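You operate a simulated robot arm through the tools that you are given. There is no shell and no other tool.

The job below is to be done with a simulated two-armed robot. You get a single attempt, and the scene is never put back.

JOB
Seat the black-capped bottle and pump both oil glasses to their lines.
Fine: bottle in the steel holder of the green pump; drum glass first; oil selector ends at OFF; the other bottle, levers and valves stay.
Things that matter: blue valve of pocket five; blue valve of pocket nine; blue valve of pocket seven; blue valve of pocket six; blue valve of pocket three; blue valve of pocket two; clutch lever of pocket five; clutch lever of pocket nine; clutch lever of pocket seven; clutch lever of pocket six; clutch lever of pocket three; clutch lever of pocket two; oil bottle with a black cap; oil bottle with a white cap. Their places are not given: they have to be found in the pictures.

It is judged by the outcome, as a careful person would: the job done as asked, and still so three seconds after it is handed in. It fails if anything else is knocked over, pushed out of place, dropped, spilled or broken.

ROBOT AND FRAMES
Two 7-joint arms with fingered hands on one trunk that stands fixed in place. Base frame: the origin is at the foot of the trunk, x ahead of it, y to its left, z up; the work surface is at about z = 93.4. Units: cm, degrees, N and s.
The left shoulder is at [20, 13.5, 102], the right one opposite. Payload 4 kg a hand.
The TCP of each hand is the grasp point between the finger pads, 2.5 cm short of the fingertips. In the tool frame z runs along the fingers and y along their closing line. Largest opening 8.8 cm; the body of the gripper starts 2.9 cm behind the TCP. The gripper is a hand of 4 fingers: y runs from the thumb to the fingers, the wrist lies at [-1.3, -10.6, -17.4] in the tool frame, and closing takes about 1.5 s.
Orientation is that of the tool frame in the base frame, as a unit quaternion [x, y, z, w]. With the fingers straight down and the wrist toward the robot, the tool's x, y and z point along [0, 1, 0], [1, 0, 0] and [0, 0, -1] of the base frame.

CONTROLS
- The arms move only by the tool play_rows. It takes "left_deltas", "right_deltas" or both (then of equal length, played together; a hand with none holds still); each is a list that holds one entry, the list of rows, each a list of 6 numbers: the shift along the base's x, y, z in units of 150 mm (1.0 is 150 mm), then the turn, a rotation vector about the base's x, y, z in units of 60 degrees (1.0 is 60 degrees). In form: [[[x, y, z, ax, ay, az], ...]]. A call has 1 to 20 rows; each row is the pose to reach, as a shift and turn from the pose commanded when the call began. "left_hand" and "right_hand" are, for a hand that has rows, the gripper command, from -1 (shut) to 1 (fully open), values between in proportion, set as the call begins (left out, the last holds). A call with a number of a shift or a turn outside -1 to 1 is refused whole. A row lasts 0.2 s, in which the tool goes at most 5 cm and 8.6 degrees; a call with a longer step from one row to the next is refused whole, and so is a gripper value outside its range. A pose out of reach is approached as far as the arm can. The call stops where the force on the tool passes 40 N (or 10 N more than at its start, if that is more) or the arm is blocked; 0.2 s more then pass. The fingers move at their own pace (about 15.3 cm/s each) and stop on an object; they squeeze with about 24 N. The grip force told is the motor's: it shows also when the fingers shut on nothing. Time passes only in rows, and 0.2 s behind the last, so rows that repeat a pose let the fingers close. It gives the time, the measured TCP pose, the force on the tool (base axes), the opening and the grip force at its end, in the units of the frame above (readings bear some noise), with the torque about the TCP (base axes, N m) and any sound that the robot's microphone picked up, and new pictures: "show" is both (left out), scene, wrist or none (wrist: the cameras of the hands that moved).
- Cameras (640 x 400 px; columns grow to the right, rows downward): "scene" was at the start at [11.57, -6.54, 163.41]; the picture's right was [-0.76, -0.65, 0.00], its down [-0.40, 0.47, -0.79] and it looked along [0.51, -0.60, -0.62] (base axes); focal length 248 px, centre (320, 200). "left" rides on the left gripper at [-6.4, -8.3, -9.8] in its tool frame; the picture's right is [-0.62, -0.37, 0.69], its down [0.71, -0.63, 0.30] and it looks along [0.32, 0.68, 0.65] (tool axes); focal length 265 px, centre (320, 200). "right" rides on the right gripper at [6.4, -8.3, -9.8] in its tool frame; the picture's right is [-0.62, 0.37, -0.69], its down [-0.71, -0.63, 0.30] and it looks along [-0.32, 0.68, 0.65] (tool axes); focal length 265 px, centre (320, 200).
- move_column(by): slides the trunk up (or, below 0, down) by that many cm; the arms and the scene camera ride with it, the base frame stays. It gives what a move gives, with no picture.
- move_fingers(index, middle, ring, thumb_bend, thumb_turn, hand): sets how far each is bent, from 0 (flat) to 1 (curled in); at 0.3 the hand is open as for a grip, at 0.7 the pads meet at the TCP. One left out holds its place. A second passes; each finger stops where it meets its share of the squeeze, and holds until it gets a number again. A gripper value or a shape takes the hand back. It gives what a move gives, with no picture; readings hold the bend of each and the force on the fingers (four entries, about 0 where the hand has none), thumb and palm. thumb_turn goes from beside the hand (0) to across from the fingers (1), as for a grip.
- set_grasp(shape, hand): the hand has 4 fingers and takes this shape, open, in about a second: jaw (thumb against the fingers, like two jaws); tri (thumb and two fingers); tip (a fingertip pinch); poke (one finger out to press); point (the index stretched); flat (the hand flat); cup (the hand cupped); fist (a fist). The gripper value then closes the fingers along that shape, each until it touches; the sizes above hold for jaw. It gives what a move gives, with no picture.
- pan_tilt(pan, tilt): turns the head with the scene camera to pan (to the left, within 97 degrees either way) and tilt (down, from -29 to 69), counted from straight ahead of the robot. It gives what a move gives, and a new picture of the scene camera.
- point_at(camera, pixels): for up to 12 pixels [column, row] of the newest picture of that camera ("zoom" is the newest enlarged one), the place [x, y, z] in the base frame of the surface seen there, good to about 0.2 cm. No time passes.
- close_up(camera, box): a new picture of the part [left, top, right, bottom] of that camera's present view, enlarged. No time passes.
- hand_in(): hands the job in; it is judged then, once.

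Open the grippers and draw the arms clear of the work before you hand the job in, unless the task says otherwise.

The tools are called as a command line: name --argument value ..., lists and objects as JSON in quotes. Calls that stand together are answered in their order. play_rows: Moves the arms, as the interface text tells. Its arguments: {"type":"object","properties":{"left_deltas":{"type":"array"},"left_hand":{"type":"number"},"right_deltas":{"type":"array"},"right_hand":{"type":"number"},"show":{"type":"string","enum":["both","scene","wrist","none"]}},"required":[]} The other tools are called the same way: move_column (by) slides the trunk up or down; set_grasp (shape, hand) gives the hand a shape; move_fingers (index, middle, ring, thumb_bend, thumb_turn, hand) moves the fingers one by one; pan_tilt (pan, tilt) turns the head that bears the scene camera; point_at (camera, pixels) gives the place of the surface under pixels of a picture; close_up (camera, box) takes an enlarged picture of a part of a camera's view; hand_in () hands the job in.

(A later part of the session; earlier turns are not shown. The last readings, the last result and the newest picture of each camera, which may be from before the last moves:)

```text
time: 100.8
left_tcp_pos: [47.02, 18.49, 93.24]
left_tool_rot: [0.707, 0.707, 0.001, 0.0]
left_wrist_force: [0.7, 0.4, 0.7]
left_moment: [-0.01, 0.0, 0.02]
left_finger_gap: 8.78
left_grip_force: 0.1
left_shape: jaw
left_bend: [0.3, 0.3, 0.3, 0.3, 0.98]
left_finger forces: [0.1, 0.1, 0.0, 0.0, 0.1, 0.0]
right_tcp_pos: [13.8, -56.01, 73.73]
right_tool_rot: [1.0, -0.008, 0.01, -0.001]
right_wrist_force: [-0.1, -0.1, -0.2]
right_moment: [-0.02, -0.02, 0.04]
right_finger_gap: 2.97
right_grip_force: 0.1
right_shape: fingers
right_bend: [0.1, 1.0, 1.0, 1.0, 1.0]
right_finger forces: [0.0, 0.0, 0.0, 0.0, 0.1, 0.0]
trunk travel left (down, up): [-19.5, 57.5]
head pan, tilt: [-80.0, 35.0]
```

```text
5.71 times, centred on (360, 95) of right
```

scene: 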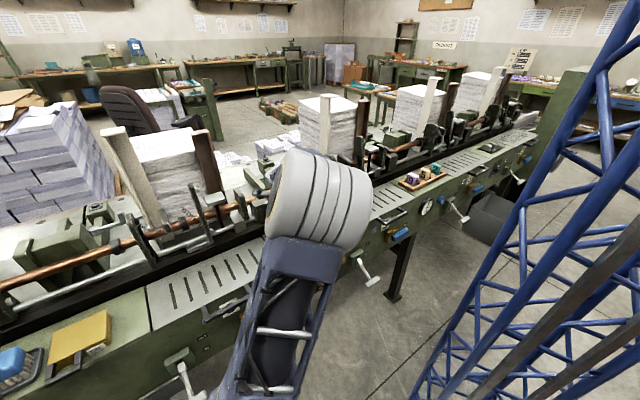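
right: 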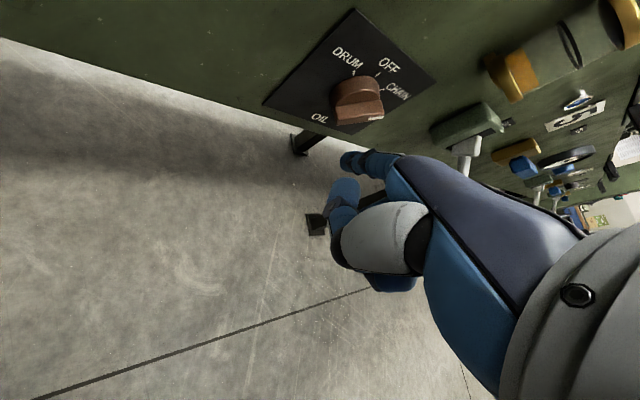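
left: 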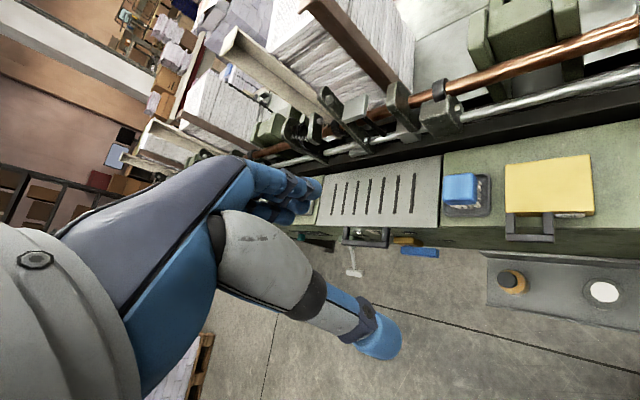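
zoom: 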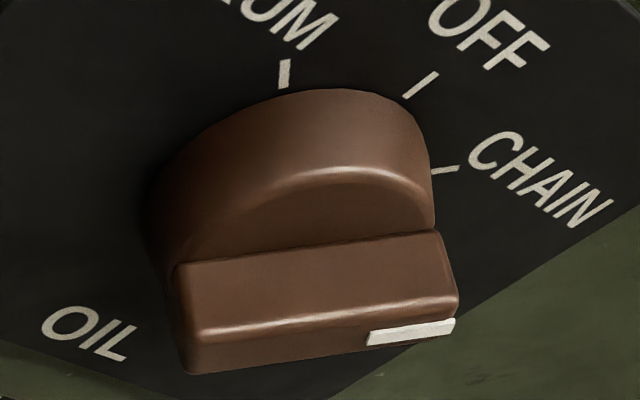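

Mark is at about 45° on CHAIN. I go back to poke shape and raise the trunk 34 cm for the pump.

set_grasp --hand "right" --shape "poke"

move_column --by 34

```text
time: 101.7
left_tcp_pos: [47.04, 18.61, 93.25]
left_tool_rot: [0.707, 0.707, -0.001, 0.0]
left_wrist_force: [0.4, 0.2, 0.2]
left_moment: [0.0, 0.0, 0.01]
left_finger_gap: 8.77
left_grip_force: 0.0
left_shape: jaw
left_bend: [0.3, 0.3, 0.3, 0.3, 0.98]
left_finger forces: [0.0, 0.1, 0.0, 0.1, 0.0, 0.0]
right_tcp_pos: [13.78, -56.02, 73.77]
right_tool_rot: [1.0, -0.008, 0.009, -0.001]
right_wrist_force: [-0.9, 0.3, -0.5]
right_moment: [-0.03, 0.0, 0.0]
right_finger_gap: 0.02
right_grip_force: 0.1
right_shape: poke
right_bend: [0.7, 0.7, 0.99, 1.0, 1.0]
right_finger forces: [0.0, 0.0, 0.1, 0.0, 0.1, 0.1]
trunk travel left (down, up): [-19.5, 57.5]
head pan, tilt: [-80.0, 35.0]
```

```text
time: 105.0
left_tcp_pos: [47.11, 18.48, 127.2]
left_tool_rot: [0.708, 0.707, 0.0, 0.0]
left_wrist_force: [0.4, -0.3, -0.1]
left_moment: [0.02, 0.0, -0.02]
left_finger_gap: 8.78
left_grip_force: 0.1
left_shape: jaw
left_bend: [0.3, 0.3, 0.3, 0.3, 0.98]
left_finger forces: [0.1, 0.0, 0.1, 0.0, 0.0, 0.0]
right_tcp_pos: [13.79, -56.03, 107.75]
right_tool_rot: [1.0, -0.009, 0.01, -0.002]
right_wrist_force: [0.6, 0.7, -0.2]
right_moment: [0.0, 0.0, 0.02]
right_finger_gap: 0.0
right_grip_force: 0.1
right_shape: poke
right_bend: [0.7, 0.7, 0.99, 1.0, 1.0]
right_finger forces: [0.0, 0.0, 0.0, 0.1, 0.0, 0.0]
trunk travel left (down, up): [-53.5, 23.5]
head pan, tilt: [-80.0, 35.0]
```

Ready over the front. One pump stroke with the selector on CHAIN, then back to view.

play_rows --right_deltas '[[[0.2, -0.2, 0.06, 0, 0, 0], [0.4, -0.4, 0.06, 0, 0, 0], [0.6, -0.6, 0.06, 0, 0, 0], [0.8, -0.81, 0.06, 0, 0, 0], [0.8, -0.81, -0.12, 0, 0, 0], [0.8, -0.81, -0.27, 0, 0, 0], [0.8, -0.81, -0.32, 0, 0, 0], [0.8, -0.81, -0.35, 0, 0, 0], [0.8, -0.81, -0.27, 0, 0, 0], [0.8, -0.81, -0.02, 0, 0, 0], [0.8, -0.81, 0.06, 0, 0, 0], [0.6, -0.6, 0.06, 0, 0, 0], [0.4, -0.4, 0.06, 0, 0, 0], [0.2, -0.2, 0.06, 0, 0, 0], [0, 0, 0, 0, 0, 0]]]' --show "wrist"

close_up --camera "right" --box '[245, 170, 315, 230]'

point_at --camera "zoom" --pixels '[[220, 240], [280, 235], [240, 260], [250, 200], [270, 255], [200, 250], [230, 220], [255, 230]]'

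```text
time: 108.2
left_tcp_pos: [47.06, 18.45, 127.25]
left_tool_rot: [0.707, 0.707, 0.0, 0.0]
left_wrist_force: [0.0, -0.1, 0.6]
left_moment: [0.02, 0.0, 0.0]
left_finger_gap: 8.78
left_grip_force: 0.1
left_shape: jaw
left_bend: [0.3, 0.3, 0.3, 0.3, 0.98]
left_finger forces: [0.0, 0.0, 0.1, 0.0, 0.0, 0.0]
right_tcp_pos: [13.84, -55.88, 107.68]
right_tool_rot: [1.0, -0.008, 0.01, -0.002]
right_wrist_force: [-0.4, -0.7, -0.9]
right_moment: [0.02, -0.02, -0.03]
right_finger_gap: 0.0
right_grip_force: 0.0
right_shape: poke
right_bend: [0.7, 0.7, 0.99, 1.0, 1.0]
right_finger forces: [0.1, 0.0, 0.0, 0.1, 0.0, 0.0]
trunk travel left (down, up): [-53.5, 23.5]
head pan, tilt: [-80.0, 35.0]
heard: click
```

right: 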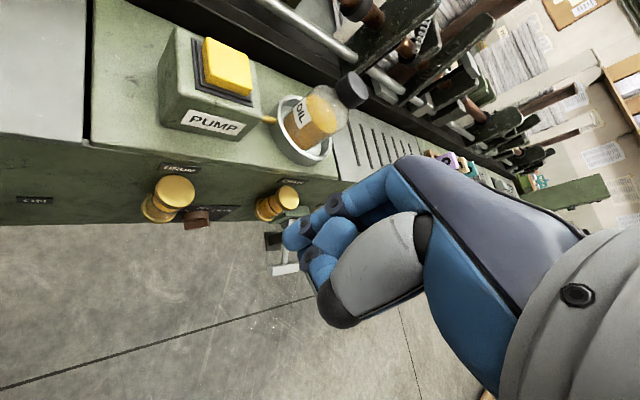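

```text
6.67 times, centred on (280, 200) of right
```

zoom: 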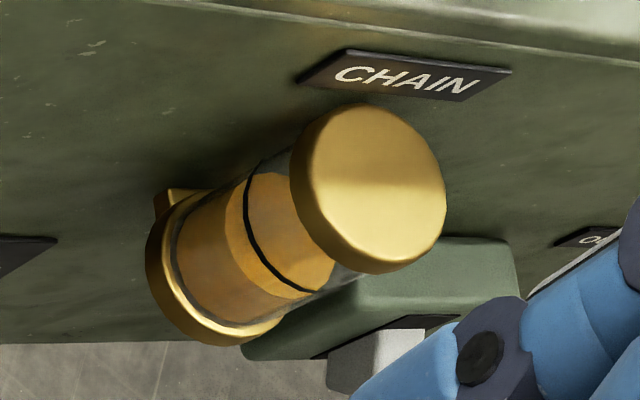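

```text
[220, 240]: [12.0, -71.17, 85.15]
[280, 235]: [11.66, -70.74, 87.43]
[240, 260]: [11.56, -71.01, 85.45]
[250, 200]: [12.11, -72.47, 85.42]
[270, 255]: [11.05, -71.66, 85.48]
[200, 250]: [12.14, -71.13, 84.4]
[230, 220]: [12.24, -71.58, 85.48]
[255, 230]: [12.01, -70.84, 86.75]
```

Chain oil rose to 85.45; one stroke is about 1.05, so one more brings it to the line at 86.5.

play_rows --right_deltas '[[[0.2, -0.2, 0.06, 0, 0, 0], [0.4, -0.4, 0.06, 0, 0, 0], [0.6, -0.6, 0.06, 0, 0, 0], [0.8, -0.81, 0.06, 0, 0, 0], [0.8, -0.81, -0.12, 0, 0, 0], [0.8, -0.81, -0.27, 0, 0, 0], [0.8, -0.81, -0.32, 0, 0, 0], [0.8, -0.81, -0.35, 0, 0, 0], [0.8, -0.81, -0.27, 0, 0, 0], [0.8, -0.81, -0.02, 0, 0, 0], [0.8, -0.81, 0.06, 0, 0, 0], [0.6, -0.6, 0.06, 0, 0, 0], [0.4, -0.4, 0.06, 0, 0, 0], [0.2, -0.2, 0.06, 0, 0, 0], [0, 0, 0, 0, 0, 0]]]' --show "wrist"

close_up --camera "right" --box '[245, 170, 315, 230]'

point_at --camera "zoom" --pixels '[[280, 235], [270, 255], [280, 260], [300, 275], [255, 230], [240, 260], [262, 200], [290, 250]]'

```text
time: 111.4
left_tcp_pos: [47.12, 18.57, 127.15]
left_tool_rot: [0.707, 0.707, 0.0, 0.0]
left_wrist_force: [0.0, -0.1, -0.8]
left_moment: [0.03, -0.01, 0.0]
left_finger_gap: 8.78
left_grip_force: 0.1
left_shape: jaw
left_bend: [0.3, 0.3, 0.3, 0.3, 0.98]
left_finger forces: [0.1, 0.0, 0.0, 0.0, 0.1, 0.1]
right_tcp_pos: [14.16, -55.76, 107.77]
right_tool_rot: [1.0, -0.008, 0.009, -0.001]
right_wrist_force: [-1.2, -0.1, 0.1]
right_moment: [-0.01, 0.01, 0.01]
right_finger_gap: 0.0
right_grip_force: 0.0
right_shape: poke
right_bend: [0.7, 0.7, 0.99, 1.0, 1.0]
right_finger forces: [0.0, 0.0, 0.0, 0.0, 0.0, 0.0]
trunk travel left (down, up): [-53.5, 23.5]
head pan, tilt: [-80.0, 35.0]
heard: click
```

right: 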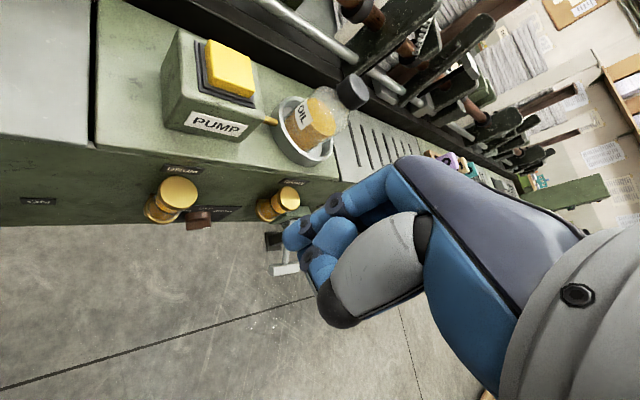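

```text
6.67 times, centred on (280, 200) of right
```

zoom: 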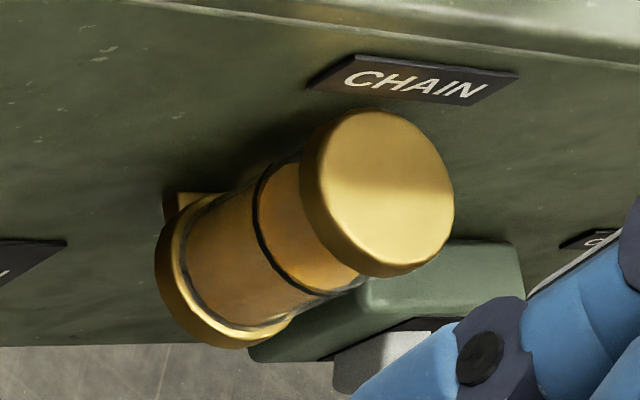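

```text
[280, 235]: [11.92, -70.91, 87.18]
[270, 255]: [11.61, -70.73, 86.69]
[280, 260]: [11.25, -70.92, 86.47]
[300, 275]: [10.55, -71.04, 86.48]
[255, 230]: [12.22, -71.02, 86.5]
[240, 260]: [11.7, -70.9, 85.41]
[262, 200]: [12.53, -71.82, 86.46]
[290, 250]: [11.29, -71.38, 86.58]
```

Chain oil reads 86.47, at its line. Now the selector back to OFF: stretch the index, lower the trunk 34 cm.

move_fingers --hand "right" --index 0.1 --middle 1 --ring 1 --thumb_bend 1 --thumb_turn 1

move_column --by -34

play_rows --right_deltas '[[[0, 0, 0, 0, 0, 0]]]' --show "wrist"

close_up --camera "right" --box '[240, 20, 480, 200]'

```text
time: 112.4
left_tcp_pos: [46.99, 18.63, 127.2]
left_tool_rot: [0.707, 0.708, 0.0, 0.0]
left_wrist_force: [0.3, -0.4, 0.1]
left_moment: [0.01, -0.03, 0.01]
left_finger_gap: 8.76
left_grip_force: 0.0
left_shape: jaw
left_bend: [0.3, 0.3, 0.3, 0.3, 0.98]
left_finger forces: [0.0, 0.0, 0.1, 0.0, 0.0, 0.0]
right_tcp_pos: [14.12, -55.8, 107.86]
right_tool_rot: [1.0, -0.009, 0.01, -0.001]
right_wrist_force: [-0.1, 0.0, -0.3]
right_moment: [0.04, -0.03, -0.01]
right_finger_gap: 2.99
right_grip_force: 0.1
right_shape: fingers
right_bend: [0.1, 1.0, 1.0, 1.0, 1.0]
right_finger forces: [0.1, 0.0, 0.0, 0.0, 0.0, 0.0]
trunk travel left (down, up): [-53.5, 23.5]
head pan, tilt: [-80.0, 35.0]
```

```text
time: 115.8
left_tcp_pos: [47.04, 18.63, 93.15]
left_tool_rot: [0.707, 0.707, 0.0, 0.0]
left_wrist_force: [-0.6, 0.1, 0.1]
left_moment: [0.02, 0.02, 0.02]
left_finger_gap: 8.79
left_grip_force: 0.2
left_shape: jaw
left_bend: [0.3, 0.3, 0.3, 0.3, 0.98]
left_finger forces: [0.0, 0.1, 0.0, 0.0, 0.0, 0.1]
right_tcp_pos: [14.02, -55.73, 73.8]
right_tool_rot: [1.0, -0.01, 0.01, -0.002]
right_wrist_force: [-0.1, -0.6, 0.2]
right_moment: [0.02, 0.02, 0.01]
right_finger_gap: 3.0
right_grip_force: 0.0
right_shape: fingers
right_bend: [0.1, 1.0, 1.0, 1.0, 1.0]
right_finger forces: [0.0, 0.1, 0.0, 0.0, 0.0, 0.1]
trunk travel left (down, up): [-19.5, 57.5]
head pan, tilt: [-80.0, 35.0]
```

```text
time: 116.2
left_tcp_pos: [47.08, 18.51, 93.26]
left_tool_rot: [0.707, 0.707, 0.0, 0.0]
left_wrist_force: [-0.2, -0.9, -0.1]
left_moment: [-0.01, -0.01, 0.02]
left_finger_gap: 8.78
left_grip_force: 0.0
left_shape: jaw
left_bend: [0.3, 0.3, 0.3, 0.3, 0.98]
left_finger forces: [0.1, 0.0, 0.1, 0.0, 0.1, 0.0]
right_tcp_pos: [13.99, -55.82, 73.81]
right_tool_rot: [1.0, -0.009, 0.009, -0.002]
right_wrist_force: [0.0, -0.4, -0.2]
right_moment: [0.02, 0.0, -0.02]
right_finger_gap: 2.99
right_grip_force: 0.0
right_shape: fingers
right_bend: [0.1, 1.0, 1.0, 1.0, 1.0]
right_finger forces: [0.0, 0.1, 0.0, 0.0, 0.0, 0.0]
trunk travel left (down, up): [-19.5, 57.5]
head pan, tilt: [-80.0, 35.0]
```

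right: 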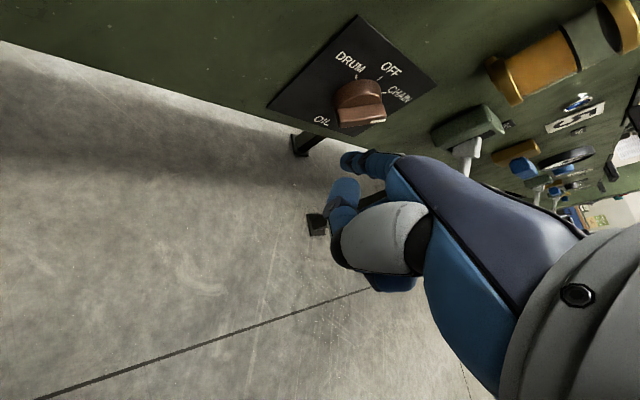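

```text
2.22 times, centred on (360, 110) of right
```

zoom: 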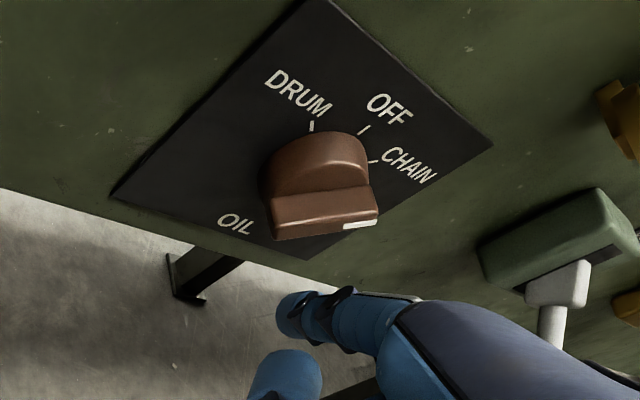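

I bring the tip above the bar's lower-left end and push it down-right to nearly upright, stopping a few degrees short, then back off to look.

play_rows --right_deltas '[[[0.1, -0.07, 0.045, 0, 0, 0], [0.17, -0.13, 0.053, 0, 0, 0], [0.209, -0.177, 0.053, 0, 0, 0], [0.195, -0.191, 0.033, 0, 0, 0], [0.181, -0.205, 0.013, 0, 0, 0], [0.176, -0.21, -0.013, 0, 0, 0], [0.171, -0.215, -0.04, 0, 0, 0], [0.165, -0.221, -0.056, 0, 0, 0], [0.158, -0.228, -0.071, 0, 0, 0], [0.158, -0.228, -0.071, 0, 0, 0], [0.2, -0.186, -0.071, 0, 0, 0], [0.13, -0.1, -0.03, 0, 0, 0], [0, 0, 0, 0, 0, 0]]]' --show "wrist"

close_up --camera "right" --box '[240, 20, 480, 200]'

```text
time: 119.0
left_tcp_pos: [47.04, 18.53, 93.19]
left_tool_rot: [0.707, 0.707, 0.0, 0.001]
left_wrist_force: [0.3, -0.1, 0.6]
left_moment: [0.02, 0.01, 0.0]
left_finger_gap: 8.78
left_grip_force: 0.1
left_shape: jaw
left_bend: [0.3, 0.3, 0.3, 0.3, 0.98]
left_finger forces: [0.0, 0.0, 0.0, 0.0, 0.1, 0.0]
right_tcp_pos: [14.12, -55.93, 73.78]
right_tool_rot: [1.0, -0.008, 0.01, -0.001]
right_wrist_force: [-0.2, 0.1, -0.6]
right_moment: [0.02, 0.01, -0.02]
right_finger_gap: 3.0
right_grip_force: 0.0
right_shape: fingers
right_bend: [0.1, 1.0, 1.0, 1.0, 1.0]
right_finger forces: [0.0, 0.1, 0.1, 0.1, 0.1, 0.1]
trunk travel left (down, up): [-19.5, 57.5]
head pan, tilt: [-80.0, 35.0]
```

right: 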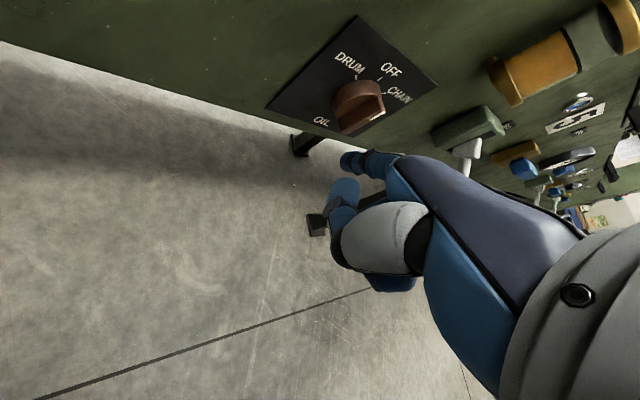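

```text
2.22 times, centred on (360, 110) of right
```

zoom: 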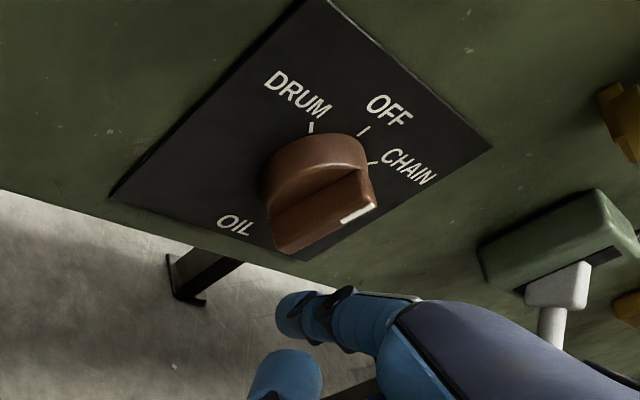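

point_at --camera "zoom" --pixels '[[374, 205], [345, 219], [360, 212], [280, 250], [376, 208], [275, 215], [350, 178], [363, 130]]'

close_up --camera "right" --box '[320, 60, 400, 140]'

```text
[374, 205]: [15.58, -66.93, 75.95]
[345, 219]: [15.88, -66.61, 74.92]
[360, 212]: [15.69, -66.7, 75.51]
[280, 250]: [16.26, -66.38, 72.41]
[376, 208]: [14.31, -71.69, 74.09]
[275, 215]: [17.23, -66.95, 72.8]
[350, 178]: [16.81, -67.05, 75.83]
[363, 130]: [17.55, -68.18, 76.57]
```

```text
5.00 times, centred on (360, 100) of right
```

zoom: 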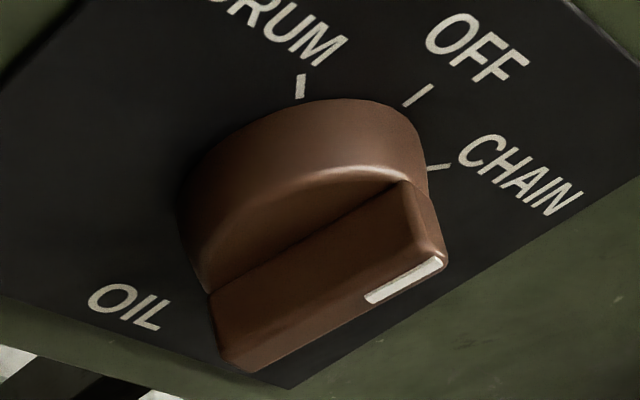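

It's about 8° short of OFF by the mark (s 36.07 vs axis 35.85). I nudge the lower half about 0.2 cm further right and back off again.

play_rows --right_deltas '[[[0.1, -0.07, -0.05, 0, 0, 0], [0.18, -0.12, -0.08, 0, 0, 0], [0.218, -0.168, -0.08, 0, 0, 0], [0.19, -0.196, -0.08, 0, 0, 0], [0.165, -0.221, -0.08, 0, 0, 0], [0.149, -0.237, -0.082, 0, 0, 0], [0.149, -0.237, -0.082, 0, 0, 0], [0.2, -0.186, -0.08, 0, 0, 0], [0.13, -0.1, -0.03, 0, 0, 0], [0, 0, 0, 0, 0, 0]]]' --show "wrist"

close_up --camera "right" --box '[320, 60, 400, 140]'

```text
time: 121.2
left_tcp_pos: [46.97, 18.57, 93.23]
left_tool_rot: [0.707, 0.707, 0.0, 0.0]
left_wrist_force: [0.2, -0.1, 0.5]
left_moment: [-0.03, -0.01, 0.01]
left_finger_gap: 8.76
left_grip_force: 0.1
left_shape: jaw
left_bend: [0.3, 0.3, 0.3, 0.3, 0.98]
left_finger forces: [0.0, 0.0, 0.0, 0.1, 0.0, 0.0]
right_tcp_pos: [14.3, -55.83, 73.84]
right_tool_rot: [1.0, -0.009, 0.009, -0.002]
right_wrist_force: [0.7, -0.3, -0.1]
right_moment: [-0.01, -0.04, -0.01]
right_finger_gap: 2.94
right_grip_force: 0.1
right_shape: fingers
right_bend: [0.1, 1.0, 1.0, 1.0, 1.0]
right_finger forces: [0.1, 0.0, 0.0, 0.0, 0.0, 0.0]
trunk travel left (down, up): [-19.5, 57.5]
head pan, tilt: [-80.0, 35.0]
```

right: 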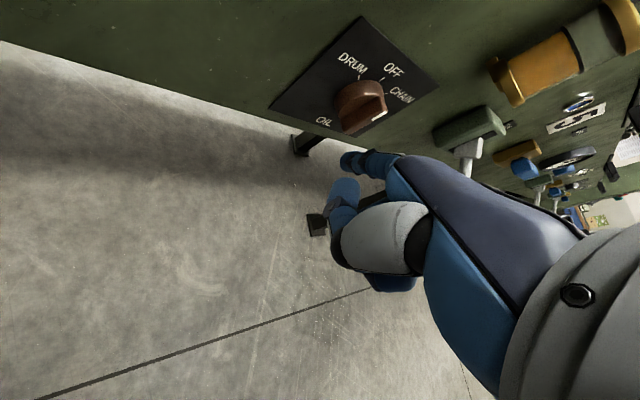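

```text
5.00 times, centred on (360, 100) of right
```

zoom: 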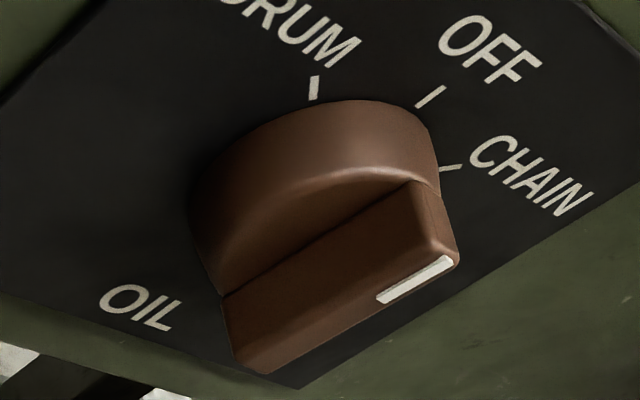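

Little change. I measure the mark against the OFF tick direction again.

point_at --camera "zoom" --pixels '[[450, 260], [384, 296], [417, 278], [440, 266], [395, 290], [417, 105], [443, 88], [313, 97], [317, 77], [442, 170], [459, 166], [265, 370]]'

```text
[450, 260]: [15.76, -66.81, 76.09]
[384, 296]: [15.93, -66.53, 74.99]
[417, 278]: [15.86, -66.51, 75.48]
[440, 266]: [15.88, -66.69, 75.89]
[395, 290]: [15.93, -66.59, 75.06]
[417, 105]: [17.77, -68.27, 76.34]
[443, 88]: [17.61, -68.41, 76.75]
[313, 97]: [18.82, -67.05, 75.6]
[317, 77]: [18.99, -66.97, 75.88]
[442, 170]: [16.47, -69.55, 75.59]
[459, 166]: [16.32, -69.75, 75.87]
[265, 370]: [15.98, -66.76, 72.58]
```

By the mark's position (s 35.85, same as the OFF tick) it is about upright. For a surer check I raise the trunk back to its first height and use the head camera as at the beginning.

move_column --by 38

pan_tilt --pan -75 --tilt 50

```text
time: 124.8
left_tcp_pos: [47.14, 18.51, 131.18]
left_tool_rot: [0.707, 0.707, 0.0, 0.0]
left_wrist_force: [0.0, -0.2, -0.3]
left_moment: [-0.02, -0.01, 0.01]
left_finger_gap: 8.78
left_grip_force: 0.1
left_shape: jaw
left_bend: [0.3, 0.3, 0.3, 0.3, 0.98]
left_finger forces: [0.1, 0.0, 0.0, 0.0, 0.0, 0.0]
right_tcp_pos: [14.22, -55.77, 111.67]
right_tool_rot: [1.0, -0.009, 0.009, -0.001]
right_wrist_force: [-0.6, 0.1, -0.1]
right_moment: [-0.01, -0.01, 0.0]
right_finger_gap: 2.99
right_grip_force: 0.1
right_shape: fingers
right_bend: [0.1, 1.0, 1.0, 1.0, 1.0]
right_finger forces: [0.0, 0.0, 0.0, 0.0, 0.0, 0.0]
trunk travel left (down, up): [-57.5, 19.5]
head pan, tilt: [-80.0, 35.0]
```

```text
time: 125.6
left_tcp_pos: [47.03, 18.62, 131.14]
left_tool_rot: [0.707, 0.707, 0.0, 0.001]
left_wrist_force: [1.1, 0.0, -0.8]
left_moment: [-0.03, 0.03, 0.01]
left_finger_gap: 8.76
left_grip_force: 0.1
left_shape: jaw
left_bend: [0.3, 0.3, 0.3, 0.3, 0.98]
left_finger forces: [0.0, 0.0, 0.1, 0.0, 0.0, 0.0]
right_tcp_pos: [14.44, -55.75, 111.68]
right_tool_rot: [1.0, -0.009, 0.009, -0.002]
right_wrist_force: [0.4, 0.4, -0.4]
right_moment: [-0.01, -0.02, 0.01]
right_finger_gap: 3.0
right_grip_force: 0.1
right_shape: fingers
right_bend: [0.1, 1.0, 1.0, 1.0, 1.0]
right_finger forces: [0.0, 0.0, 0.0, 0.0, 0.0, 0.1]
trunk travel left (down, up): [-57.5, 19.5]
head pan, tilt: [-75.0, 50.0]
```

scene: 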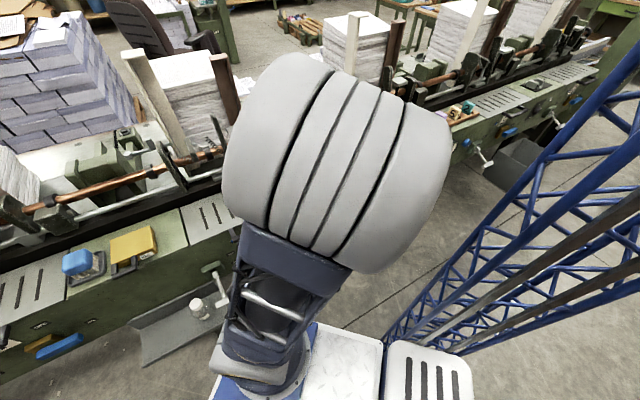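

The elbow hides the panel; raising and shifting the hand slightly makes it lean left, as before.

play_rows --right_deltas '[[[-0.1, 0.03, 0.2, 0, 0, 0], [-0.2, 0.05, 0.4, 0, 0, 0], [-0.3, 0.07, 0.6, 0, 0, 0], [-0.35, 0.1, 0.75, 0, 0, 0]]]' --show "scene"

close_up --camera "scene" --box '[300, 170, 390, 240]'

```text
time: 126.6
left_tcp_pos: [46.9, 18.57, 131.2]
left_tool_rot: [0.707, 0.707, 0.0, 0.0]
left_wrist_force: [-0.5, -0.4, 0.6]
left_moment: [0.01, 0.0, -0.02]
left_finger_gap: 8.78
left_grip_force: 0.1
left_shape: jaw
left_bend: [0.3, 0.3, 0.3, 0.3, 0.98]
left_finger forces: [0.0, 0.0, 0.0, 0.1, 0.1, 0.0]
right_tcp_pos: [9.15, -54.58, 123.2]
right_tool_rot: [1.0, -0.008, 0.01, -0.002]
right_wrist_force: [-1.0, -0.3, 0.2]
right_moment: [-0.04, 0.0, 0.01]
right_finger_gap: 2.98
right_grip_force: 0.1
right_shape: fingers
right_bend: [0.1, 1.0, 1.0, 1.0, 1.0]
right_finger forces: [0.0, 0.0, 0.0, 0.0, 0.0, 0.1]
trunk travel left (down, up): [-57.5, 19.5]
head pan, tilt: [-75.0, 50.0]
```

scene: 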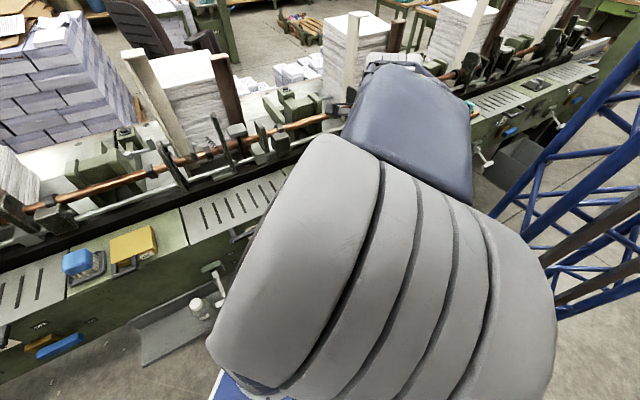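

```text
5.71 times, centred on (345, 205) of scene
```

zoom: 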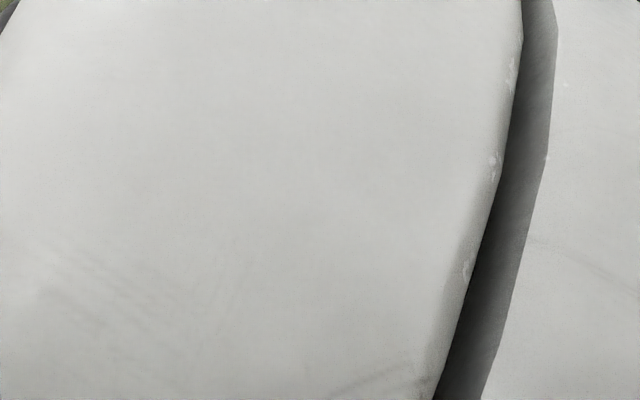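

Worse; I instead move the right hand away to its starting area so the head can see the panel freely.

play_rows --right_deltas '[[[0.2, 0.05, 0.05, 0, 0, 0.1], [0.4, 0.1, 0.1, 0, 0, 0.2], [0.6, 0.15, 0.15, 0, 0, 0.3], [0.8, 0.2, 0.2, 0, 0, 0.4], [1.0, 0.25, 0.25, 0, 0, 0.5]]]' --show "none"

play_rows --right_deltas '[[[0.2, 0.08, 0.05, 0, 0, 0.1], [0.4, 0.16, 0.1, 0, 0, 0.2], [0.6, 0.24, 0.15, 0, 0, 0.3], [0.8, 0.32, 0.2, 0, 0, 0.4], [1.0, 0.4, 0.25, 0, 0, 0.5]]]' --show "scene"

```text
time: 127.8
left_tcp_pos: [47.04, 18.41, 131.07]
left_tool_rot: [0.707, 0.707, -0.001, 0.0]
left_wrist_force: [0.2, -0.2, -0.2]
left_moment: [0.01, -0.02, 0.0]
left_finger_gap: 8.78
left_grip_force: 0.0
left_shape: jaw
left_bend: [0.3, 0.3, 0.3, 0.3, 0.98]
left_finger forces: [0.1, 0.0, 0.0, 0.0, 0.0, 0.0]
right_tcp_pos: [24.03, -50.58, 126.76]
right_tool_rot: [0.968, 0.251, 0.009, -0.005]
right_wrist_force: [-0.1, -0.8, -0.2]
right_moment: [-0.01, 0.02, 0.04]
right_finger_gap: 2.97
right_grip_force: 0.2
right_shape: fingers
right_bend: [0.1, 1.0, 1.0, 1.0, 1.0]
right_finger forces: [0.0, 0.1, 0.1, 0.0, 0.0, 0.0]
trunk travel left (down, up): [-57.5, 19.5]
head pan, tilt: [-75.0, 50.0]
```

```text
time: 129.0
left_tcp_pos: [47.09, 18.47, 131.16]
left_tool_rot: [0.707, 0.708, -0.001, 0.0]
left_wrist_force: [0.7, 0.5, -0.2]
left_moment: [0.04, -0.02, -0.01]
left_finger_gap: 8.79
left_grip_force: 0.0
left_shape: jaw
left_bend: [0.3, 0.3, 0.3, 0.3, 0.98]
left_finger forces: [0.1, 0.1, 0.1, 0.0, 0.0, 0.0]
right_tcp_pos: [38.83, -44.23, 130.42]
right_tool_rot: [0.87, 0.493, 0.008, -0.006]
right_wrist_force: [-1.0, 0.5, 0.1]
right_moment: [0.0, 0.0, -0.01]
right_finger_gap: 2.98
right_grip_force: 0.1
right_shape: fingers
right_bend: [0.1, 1.0, 1.0, 1.0, 1.0]
right_finger forces: [0.0, 0.0, 0.1, 0.1, 0.1, 0.0]
trunk travel left (down, up): [-57.5, 19.5]
head pan, tilt: [-75.0, 50.0]
```

scene: 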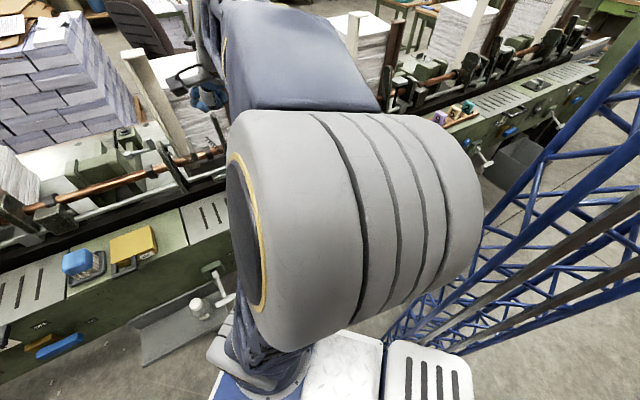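

Still hidden; I continue moving the arm left.

play_rows --right_deltas '[[[0.2, 0.2, 0, 0, 0, 0.1], [0.4, 0.4, 0, 0, 0, 0.2], [0.6, 0.6, 0, 0, 0, 0.3], [0.8, 0.8, 0, 0, 0, 0.4], [0.95, 1.0, 0, 0, 0, 0.5]]]' --show "none"

play_rows --right_deltas '[[[0.1, 0.2, 0, 0, 0, 0.1], [0.2, 0.4, 0, 0, 0, 0.2], [0.25, 0.6, 0, 0, 0, 0.3], [0.25, 0.8, 0, 0, 0, 0.35]]]' --show "scene"

close_up --camera "scene" --box '[300, 160, 400, 240]'

```text
time: 130.2
left_tcp_pos: [46.96, 18.62, 131.14]
left_tool_rot: [0.707, 0.707, 0.0, -0.001]
left_wrist_force: [0.1, 0.0, -1.2]
left_moment: [0.03, 0.01, 0.0]
left_finger_gap: 8.79
left_grip_force: 0.1
left_shape: jaw
left_bend: [0.3, 0.3, 0.3, 0.3, 0.98]
left_finger forces: [0.0, 0.0, 0.0, 0.0, 0.1, 0.0]
right_tcp_pos: [53.24, -29.21, 130.45]
right_tool_rot: [0.712, 0.702, 0.006, -0.008]
right_wrist_force: [-1.0, -0.6, 0.7]
right_moment: [-0.01, -0.02, 0.0]
right_finger_gap: 3.02
right_grip_force: 0.1
right_shape: fingers
right_bend: [0.1, 1.0, 1.0, 1.0, 1.0]
right_finger forces: [0.0, 0.1, 0.0, 0.0, 0.0, 0.1]
trunk travel left (down, up): [-57.5, 19.5]
head pan, tilt: [-75.0, 50.0]
```

```text
time: 131.2
left_tcp_pos: [46.95, 18.44, 131.22]
left_tool_rot: [0.707, 0.707, 0.001, 0.0]
left_wrist_force: [0.6, 0.3, -0.6]
left_moment: [0.05, 0.04, -0.02]
left_finger_gap: 8.78
left_grip_force: 0.1
left_shape: jaw
left_bend: [0.3, 0.3, 0.3, 0.3, 0.98]
left_finger forces: [0.0, 0.0, 0.1, 0.0, 0.0, 0.0]
right_tcp_pos: [56.68, -17.53, 130.78]
right_tool_rot: [0.573, 0.82, 0.004, -0.008]
right_wrist_force: [0.2, 0.5, -0.3]
right_moment: [-0.03, 0.01, -0.03]
right_finger_gap: 2.97
right_grip_force: 0.0
right_shape: fingers
right_bend: [0.1, 1.0, 1.0, 1.0, 1.0]
right_finger forces: [0.0, 0.1, 0.1, 0.0, 0.0, 0.0]
trunk travel left (down, up): [-57.5, 19.5]
head pan, tilt: [-75.0, 50.0]
```

scene: 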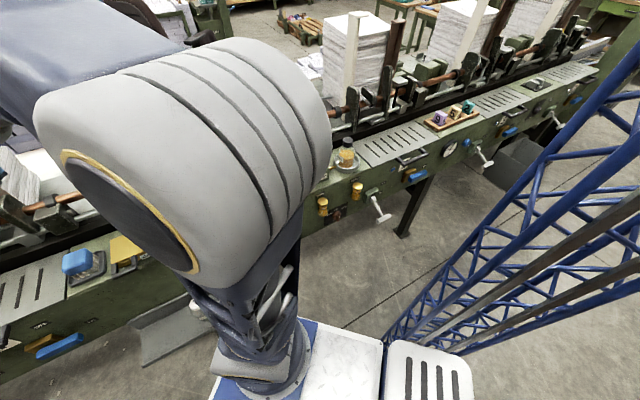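

```text
5.00 times, centred on (350, 200) of scene
```

zoom: 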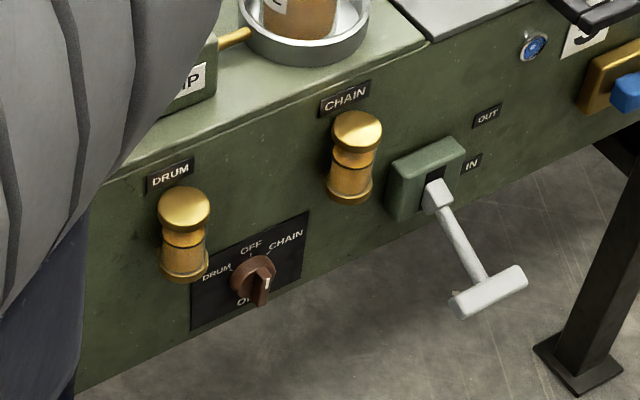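

Now the panel is in clear view. I enlarge the selector as I did at the beginning.

close_up --camera "scene" --box '[320, 200, 360, 230]'

point_at --camera "zoom" --pixels '[[194, 176], [235, 235], [230, 255], [240, 225], [220, 300]]'

close_up --camera "scene" --box '[310, 180, 380, 230]'

```text
13.33 times, centred on (340, 215) of scene
```

zoom: 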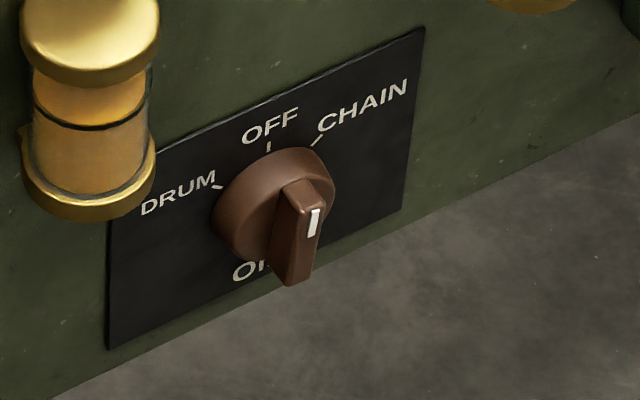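

```text
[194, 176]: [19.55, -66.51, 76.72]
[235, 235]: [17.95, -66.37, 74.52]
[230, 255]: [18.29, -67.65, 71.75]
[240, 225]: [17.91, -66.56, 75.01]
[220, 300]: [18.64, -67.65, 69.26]
```

```text
8.00 times, centred on (345, 205) of scene
```

zoom: 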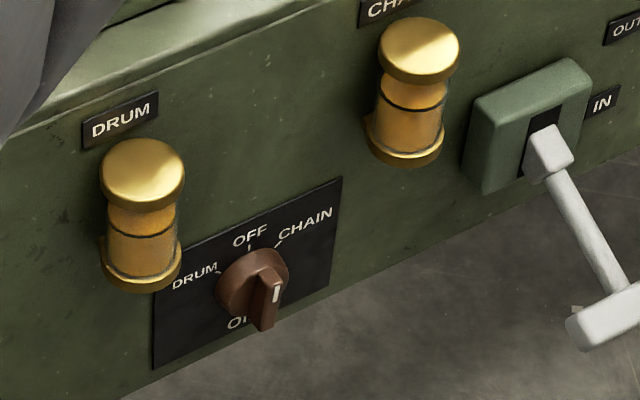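

Compared with the first picture the bar seems tilted a few degrees toward CHAIN. I measure the bar's front edges.

close_up --camera "scene" --box '[330, 205, 350, 225]'

point_at --camera "scene" --pixels '[[340, 211], [338, 220], [340, 216]]'

```text
16.00 times, centred on (340, 215) of scene
```

zoom: 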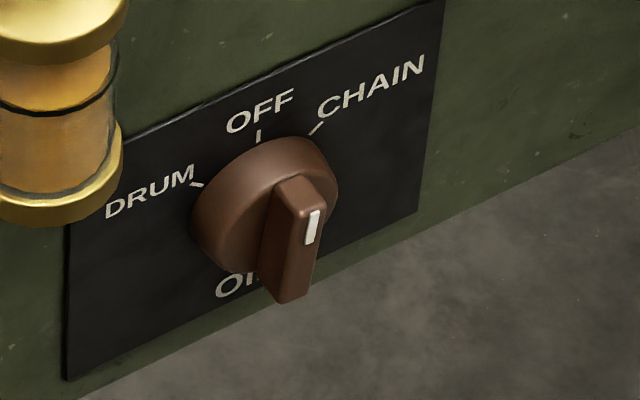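

```text
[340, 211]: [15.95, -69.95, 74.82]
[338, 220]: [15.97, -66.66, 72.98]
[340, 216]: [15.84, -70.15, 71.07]
```

close_up --camera "scene" --box '[330, 205, 350, 225]'

point_at --camera "zoom" --pixels '[[321, 210], [318, 230], [314, 250], [310, 270], [306, 288], [302, 215], [298, 235], [294, 255], [290, 275], [286, 295], [316, 213], [309, 241]]'

```text
16.00 times, centred on (340, 215) of scene
```

zoom: 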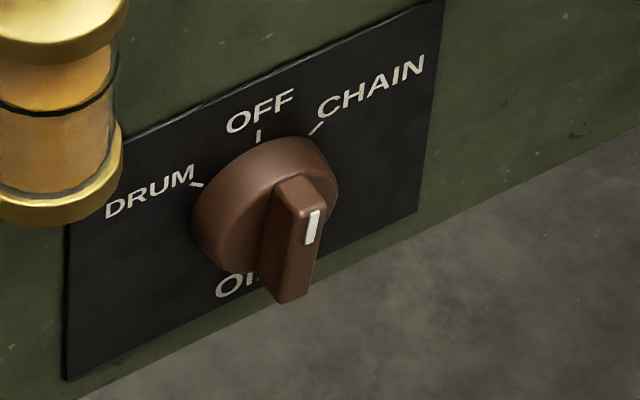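

```text
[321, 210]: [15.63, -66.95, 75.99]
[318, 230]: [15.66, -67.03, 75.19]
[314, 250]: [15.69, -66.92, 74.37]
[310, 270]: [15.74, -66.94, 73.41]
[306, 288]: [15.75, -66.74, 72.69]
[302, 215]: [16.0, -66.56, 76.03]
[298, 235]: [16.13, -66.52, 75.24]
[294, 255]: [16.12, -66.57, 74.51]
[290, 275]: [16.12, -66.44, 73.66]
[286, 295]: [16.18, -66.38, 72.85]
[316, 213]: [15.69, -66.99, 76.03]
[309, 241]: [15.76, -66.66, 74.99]
```

The bar reads about 4° short of upright toward CHAIN; both glasses show oil at their rings. I go back the same way for one fine nudge so it sits squarely on OFF.

play_rows --right_deltas '[[[0, -0.2, 0, 0, 0, -0.05], [0, -0.4, 0, 0, 0, -0.15], [-0.1, -0.6, 0, 0, 0, -0.25], [-0.25, -0.8, 0, 0, 0, -0.35]]]' --show "none"

play_rows --right_deltas '[[[-0.15, -0.2, 0, 0, 0, -0.1], [-0.35, -0.4, 0, 0, 0, -0.2], [-0.55, -0.6, 0, 0, 0, -0.3], [-0.75, -0.8, 0, 0, 0, -0.4], [-0.95, -1.0, 0, 0, 0, -0.5]]]' --show "none"

play_rows --right_deltas '[[[-0.2, -0.08, -0.05, 0, 0, -0.1], [-0.4, -0.16, -0.1, 0, 0, -0.2], [-0.6, -0.24, -0.15, 0, 0, -0.3], [-0.8, -0.32, -0.2, 0, 0, -0.4], [-1.0, -0.4, -0.25, 0, 0, -0.5]]]' --show "none"

play_rows --right_deltas '[[[-0.2, -0.05, -0.05, 0, 0, -0.1], [-0.4, -0.1, -0.1, 0, 0, -0.2], [-0.6, -0.15, -0.15, 0, 0, -0.3], [-0.8, -0.2, -0.2, 0, 0, -0.4], [-1.0, -0.25, -0.25, 0, 0, -0.5]]]' --show "scene"

```text
time: 132.2
left_tcp_pos: [47.0, 18.54, 131.28]
left_tool_rot: [0.707, 0.707, 0.001, 0.0]
left_wrist_force: [0.0, -0.5, 0.2]
left_moment: [0.01, 0.0, -0.01]
left_finger_gap: 8.8
left_grip_force: 0.1
left_shape: jaw
left_bend: [0.3, 0.3, 0.3, 0.3, 0.98]
left_finger forces: [0.0, 0.0, 0.0, 0.0, 0.0, 0.1]
right_tcp_pos: [52.99, -29.21, 130.59]
right_tool_rot: [0.714, 0.7, 0.006, -0.008]
right_wrist_force: [0.3, -0.5, -0.6]
right_moment: [-0.01, 0.04, -0.03]
right_finger_gap: 2.97
right_grip_force: 0.0
right_shape: fingers
right_bend: [0.1, 1.0, 1.0, 1.0, 1.0]
right_finger forces: [0.1, 0.0, 0.1, 0.0, 0.0, 0.0]
trunk travel left (down, up): [-57.5, 19.5]
head pan, tilt: [-75.0, 50.0]
```

```text
time: 133.4
left_tcp_pos: [47.01, 18.59, 131.2]
left_tool_rot: [0.708, 0.707, 0.0, 0.0]
left_wrist_force: [0.2, -0.2, 0.3]
left_moment: [-0.01, 0.01, 0.0]
left_finger_gap: 8.79
left_grip_force: 0.0
left_shape: jaw
left_bend: [0.3, 0.3, 0.3, 0.3, 0.98]
left_finger forces: [0.0, 0.1, 0.1, 0.0, 0.0, 0.0]
right_tcp_pos: [38.61, -44.58, 130.52]
right_tool_rot: [0.87, 0.492, 0.007, -0.006]
right_wrist_force: [0.1, -0.2, -0.7]
right_moment: [0.0, -0.01, -0.01]
right_finger_gap: 2.98
right_grip_force: 0.0
right_shape: fingers
right_bend: [0.1, 1.0, 1.0, 1.0, 1.0]
right_finger forces: [0.0, 0.1, 0.0, 0.0, 0.0, 0.0]
trunk travel left (down, up): [-57.5, 19.5]
head pan, tilt: [-75.0, 50.0]
```

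```text
time: 134.6
left_tcp_pos: [46.97, 18.48, 131.2]
left_tool_rot: [0.707, 0.707, 0.0, 0.0]
left_wrist_force: [-1.1, 0.2, -0.3]
left_moment: [0.01, -0.01, 0.03]
left_finger_gap: 8.79
left_grip_force: 0.1
left_shape: jaw
left_bend: [0.3, 0.3, 0.3, 0.3, 0.98]
left_finger forces: [0.0, 0.0, 0.0, 0.0, 0.0, 0.1]
right_tcp_pos: [24.02, -50.53, 126.49]
right_tool_rot: [0.968, 0.251, 0.009, -0.004]
right_wrist_force: [-0.5, 0.0, 0.1]
right_moment: [0.02, 0.01, 0.02]
right_finger_gap: 2.96
right_grip_force: 0.0
right_shape: fingers
right_bend: [0.1, 1.0, 1.0, 1.0, 1.0]
right_finger forces: [0.0, 0.1, 0.0, 0.0, 0.0, 0.0]
trunk travel left (down, up): [-57.5, 19.5]
head pan, tilt: [-75.0, 50.0]
```

```text
time: 135.8
left_tcp_pos: [46.95, 18.5, 131.28]
left_tool_rot: [0.707, 0.707, 0.0, 0.0]
left_wrist_force: [0.2, 0.3, -0.1]
left_moment: [0.02, -0.01, 0.0]
left_finger_gap: 8.78
left_grip_force: 0.0
left_shape: jaw
left_bend: [0.3, 0.3, 0.3, 0.3, 0.98]
left_finger forces: [0.1, 0.1, 0.1, 0.1, 0.1, 0.0]
right_tcp_pos: [8.76, -54.17, 122.94]
right_tool_rot: [1.0, -0.009, 0.009, -0.002]
right_wrist_force: [0.4, -0.4, 0.3]
right_moment: [0.0, -0.02, -0.04]
right_finger_gap: 3.01
right_grip_force: 0.1
right_shape: fingers
right_bend: [0.1, 1.0, 1.0, 1.0, 1.0]
right_finger forces: [0.0, 0.1, 0.0, 0.1, 0.0, 0.0]
trunk travel left (down, up): [-57.5, 19.5]
head pan, tilt: [-75.0, 50.0]
```

scene: 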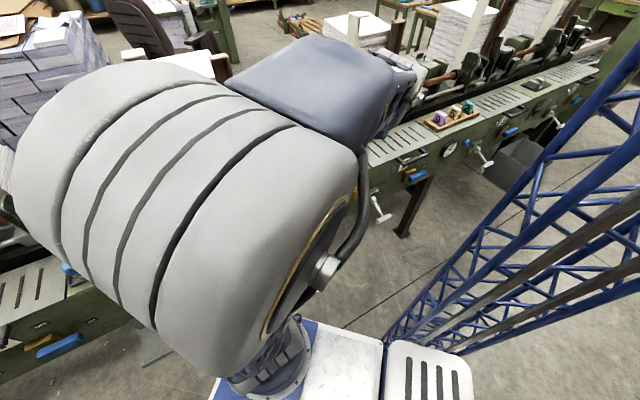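

Elbow leans left, clear. I return to the earlier standoff, lower the trunk 38 cm, and look.

play_rows --right_deltas '[[[0.1, -0.03, -0.2, 0, 0, 0], [0.2, -0.06, -0.4, 0, 0, 0], [0.3, -0.09, -0.6, 0, 0, 0], [0.35, -0.11, -0.75, 0, 0, 0]]]' --show "none"

move_column --by -38

play_rows --right_deltas '[[[0, 0, 0, 0, 0, 0]]]' --show "wrist"

close_up --camera "right" --box '[320, 60, 400, 140]'

```text
time: 136.8
left_tcp_pos: [47.0, 18.57, 131.19]
left_tool_rot: [0.707, 0.707, 0.001, 0.0]
left_wrist_force: [-0.3, -0.4, -0.8]
left_moment: [-0.02, 0.0, 0.01]
left_finger_gap: 8.78
left_grip_force: 0.0
left_shape: jaw
left_bend: [0.3, 0.3, 0.3, 0.3, 0.98]
left_finger forces: [0.1, 0.0, 0.0, 0.0, 0.0, 0.0]
right_tcp_pos: [14.46, -55.85, 111.65]
right_tool_rot: [1.0, -0.009, 0.009, -0.001]
right_wrist_force: [0.4, 0.3, -0.1]
right_moment: [0.02, -0.03, -0.01]
right_finger_gap: 2.99
right_grip_force: 0.1
right_shape: fingers
right_bend: [0.1, 1.0, 1.0, 1.0, 1.0]
right_finger forces: [0.0, 0.0, 0.0, 0.0, 0.0, 0.0]
trunk travel left (down, up): [-57.5, 19.5]
head pan, tilt: [-75.0, 50.0]
```

```text
time: 140.5
left_tcp_pos: [47.03, 18.64, 93.29]
left_tool_rot: [0.707, 0.707, 0.0, 0.0]
left_wrist_force: [-0.2, 0.5, 0.2]
left_moment: [-0.03, 0.02, -0.05]
left_finger_gap: 8.79
left_grip_force: 0.0
left_shape: jaw
left_bend: [0.3, 0.3, 0.3, 0.3, 0.98]
left_finger forces: [0.0, 0.0, 0.0, 0.0, 0.0, 0.0]
right_tcp_pos: [14.59, -55.86, 73.78]
right_tool_rot: [1.0, -0.009, 0.01, -0.002]
right_wrist_force: [-0.5, 0.6, 0.5]
right_moment: [0.0, -0.02, 0.0]
right_finger_gap: 2.97
right_grip_force: 0.1
right_shape: fingers
right_bend: [0.1, 1.0, 1.0, 1.0, 1.0]
right_finger forces: [0.1, 0.0, 0.0, 0.0, 0.1, 0.0]
trunk travel left (down, up): [-19.5, 57.5]
head pan, tilt: [-75.0, 50.0]
```

```text
time: 140.9
left_tcp_pos: [47.01, 18.65, 93.24]
left_tool_rot: [0.707, 0.707, 0.0, 0.0]
left_wrist_force: [0.1, 0.4, 0.2]
left_moment: [0.02, 0.01, -0.02]
left_finger_gap: 8.79
left_grip_force: 0.0
left_shape: jaw
left_bend: [0.3, 0.3, 0.3, 0.3, 0.98]
left_finger forces: [0.0, 0.0, 0.0, 0.0, 0.0, 0.1]
right_tcp_pos: [14.56, -55.92, 73.81]
right_tool_rot: [1.0, -0.008, 0.01, -0.001]
right_wrist_force: [0.1, -0.1, 0.0]
right_moment: [0.0, -0.01, -0.01]
right_finger_gap: 2.96
right_grip_force: 0.0
right_shape: fingers
right_bend: [0.1, 1.0, 1.0, 1.0, 1.0]
right_finger forces: [0.1, 0.1, 0.0, 0.0, 0.0, 0.1]
trunk travel left (down, up): [-19.5, 57.5]
head pan, tilt: [-75.0, 50.0]
```

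right: 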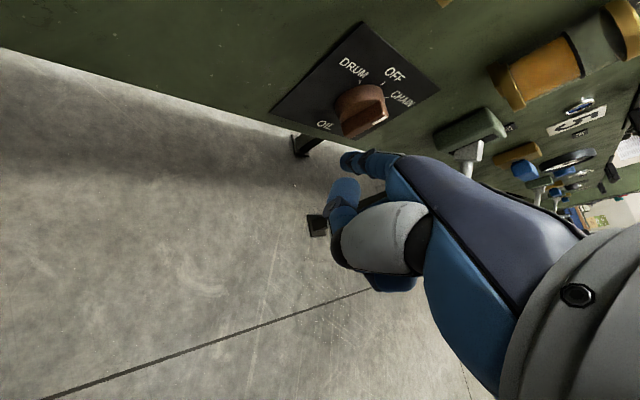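

```text
5.00 times, centred on (360, 100) of right
```

zoom: 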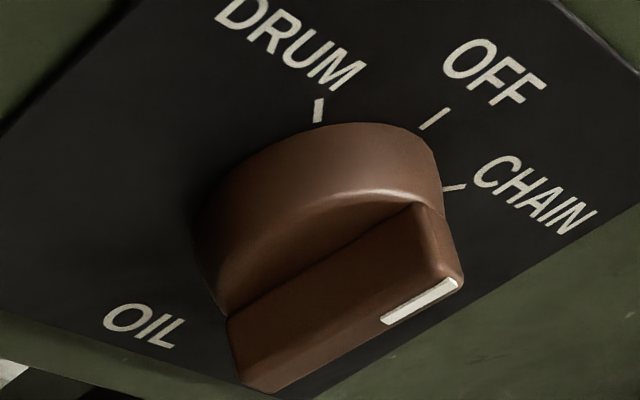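

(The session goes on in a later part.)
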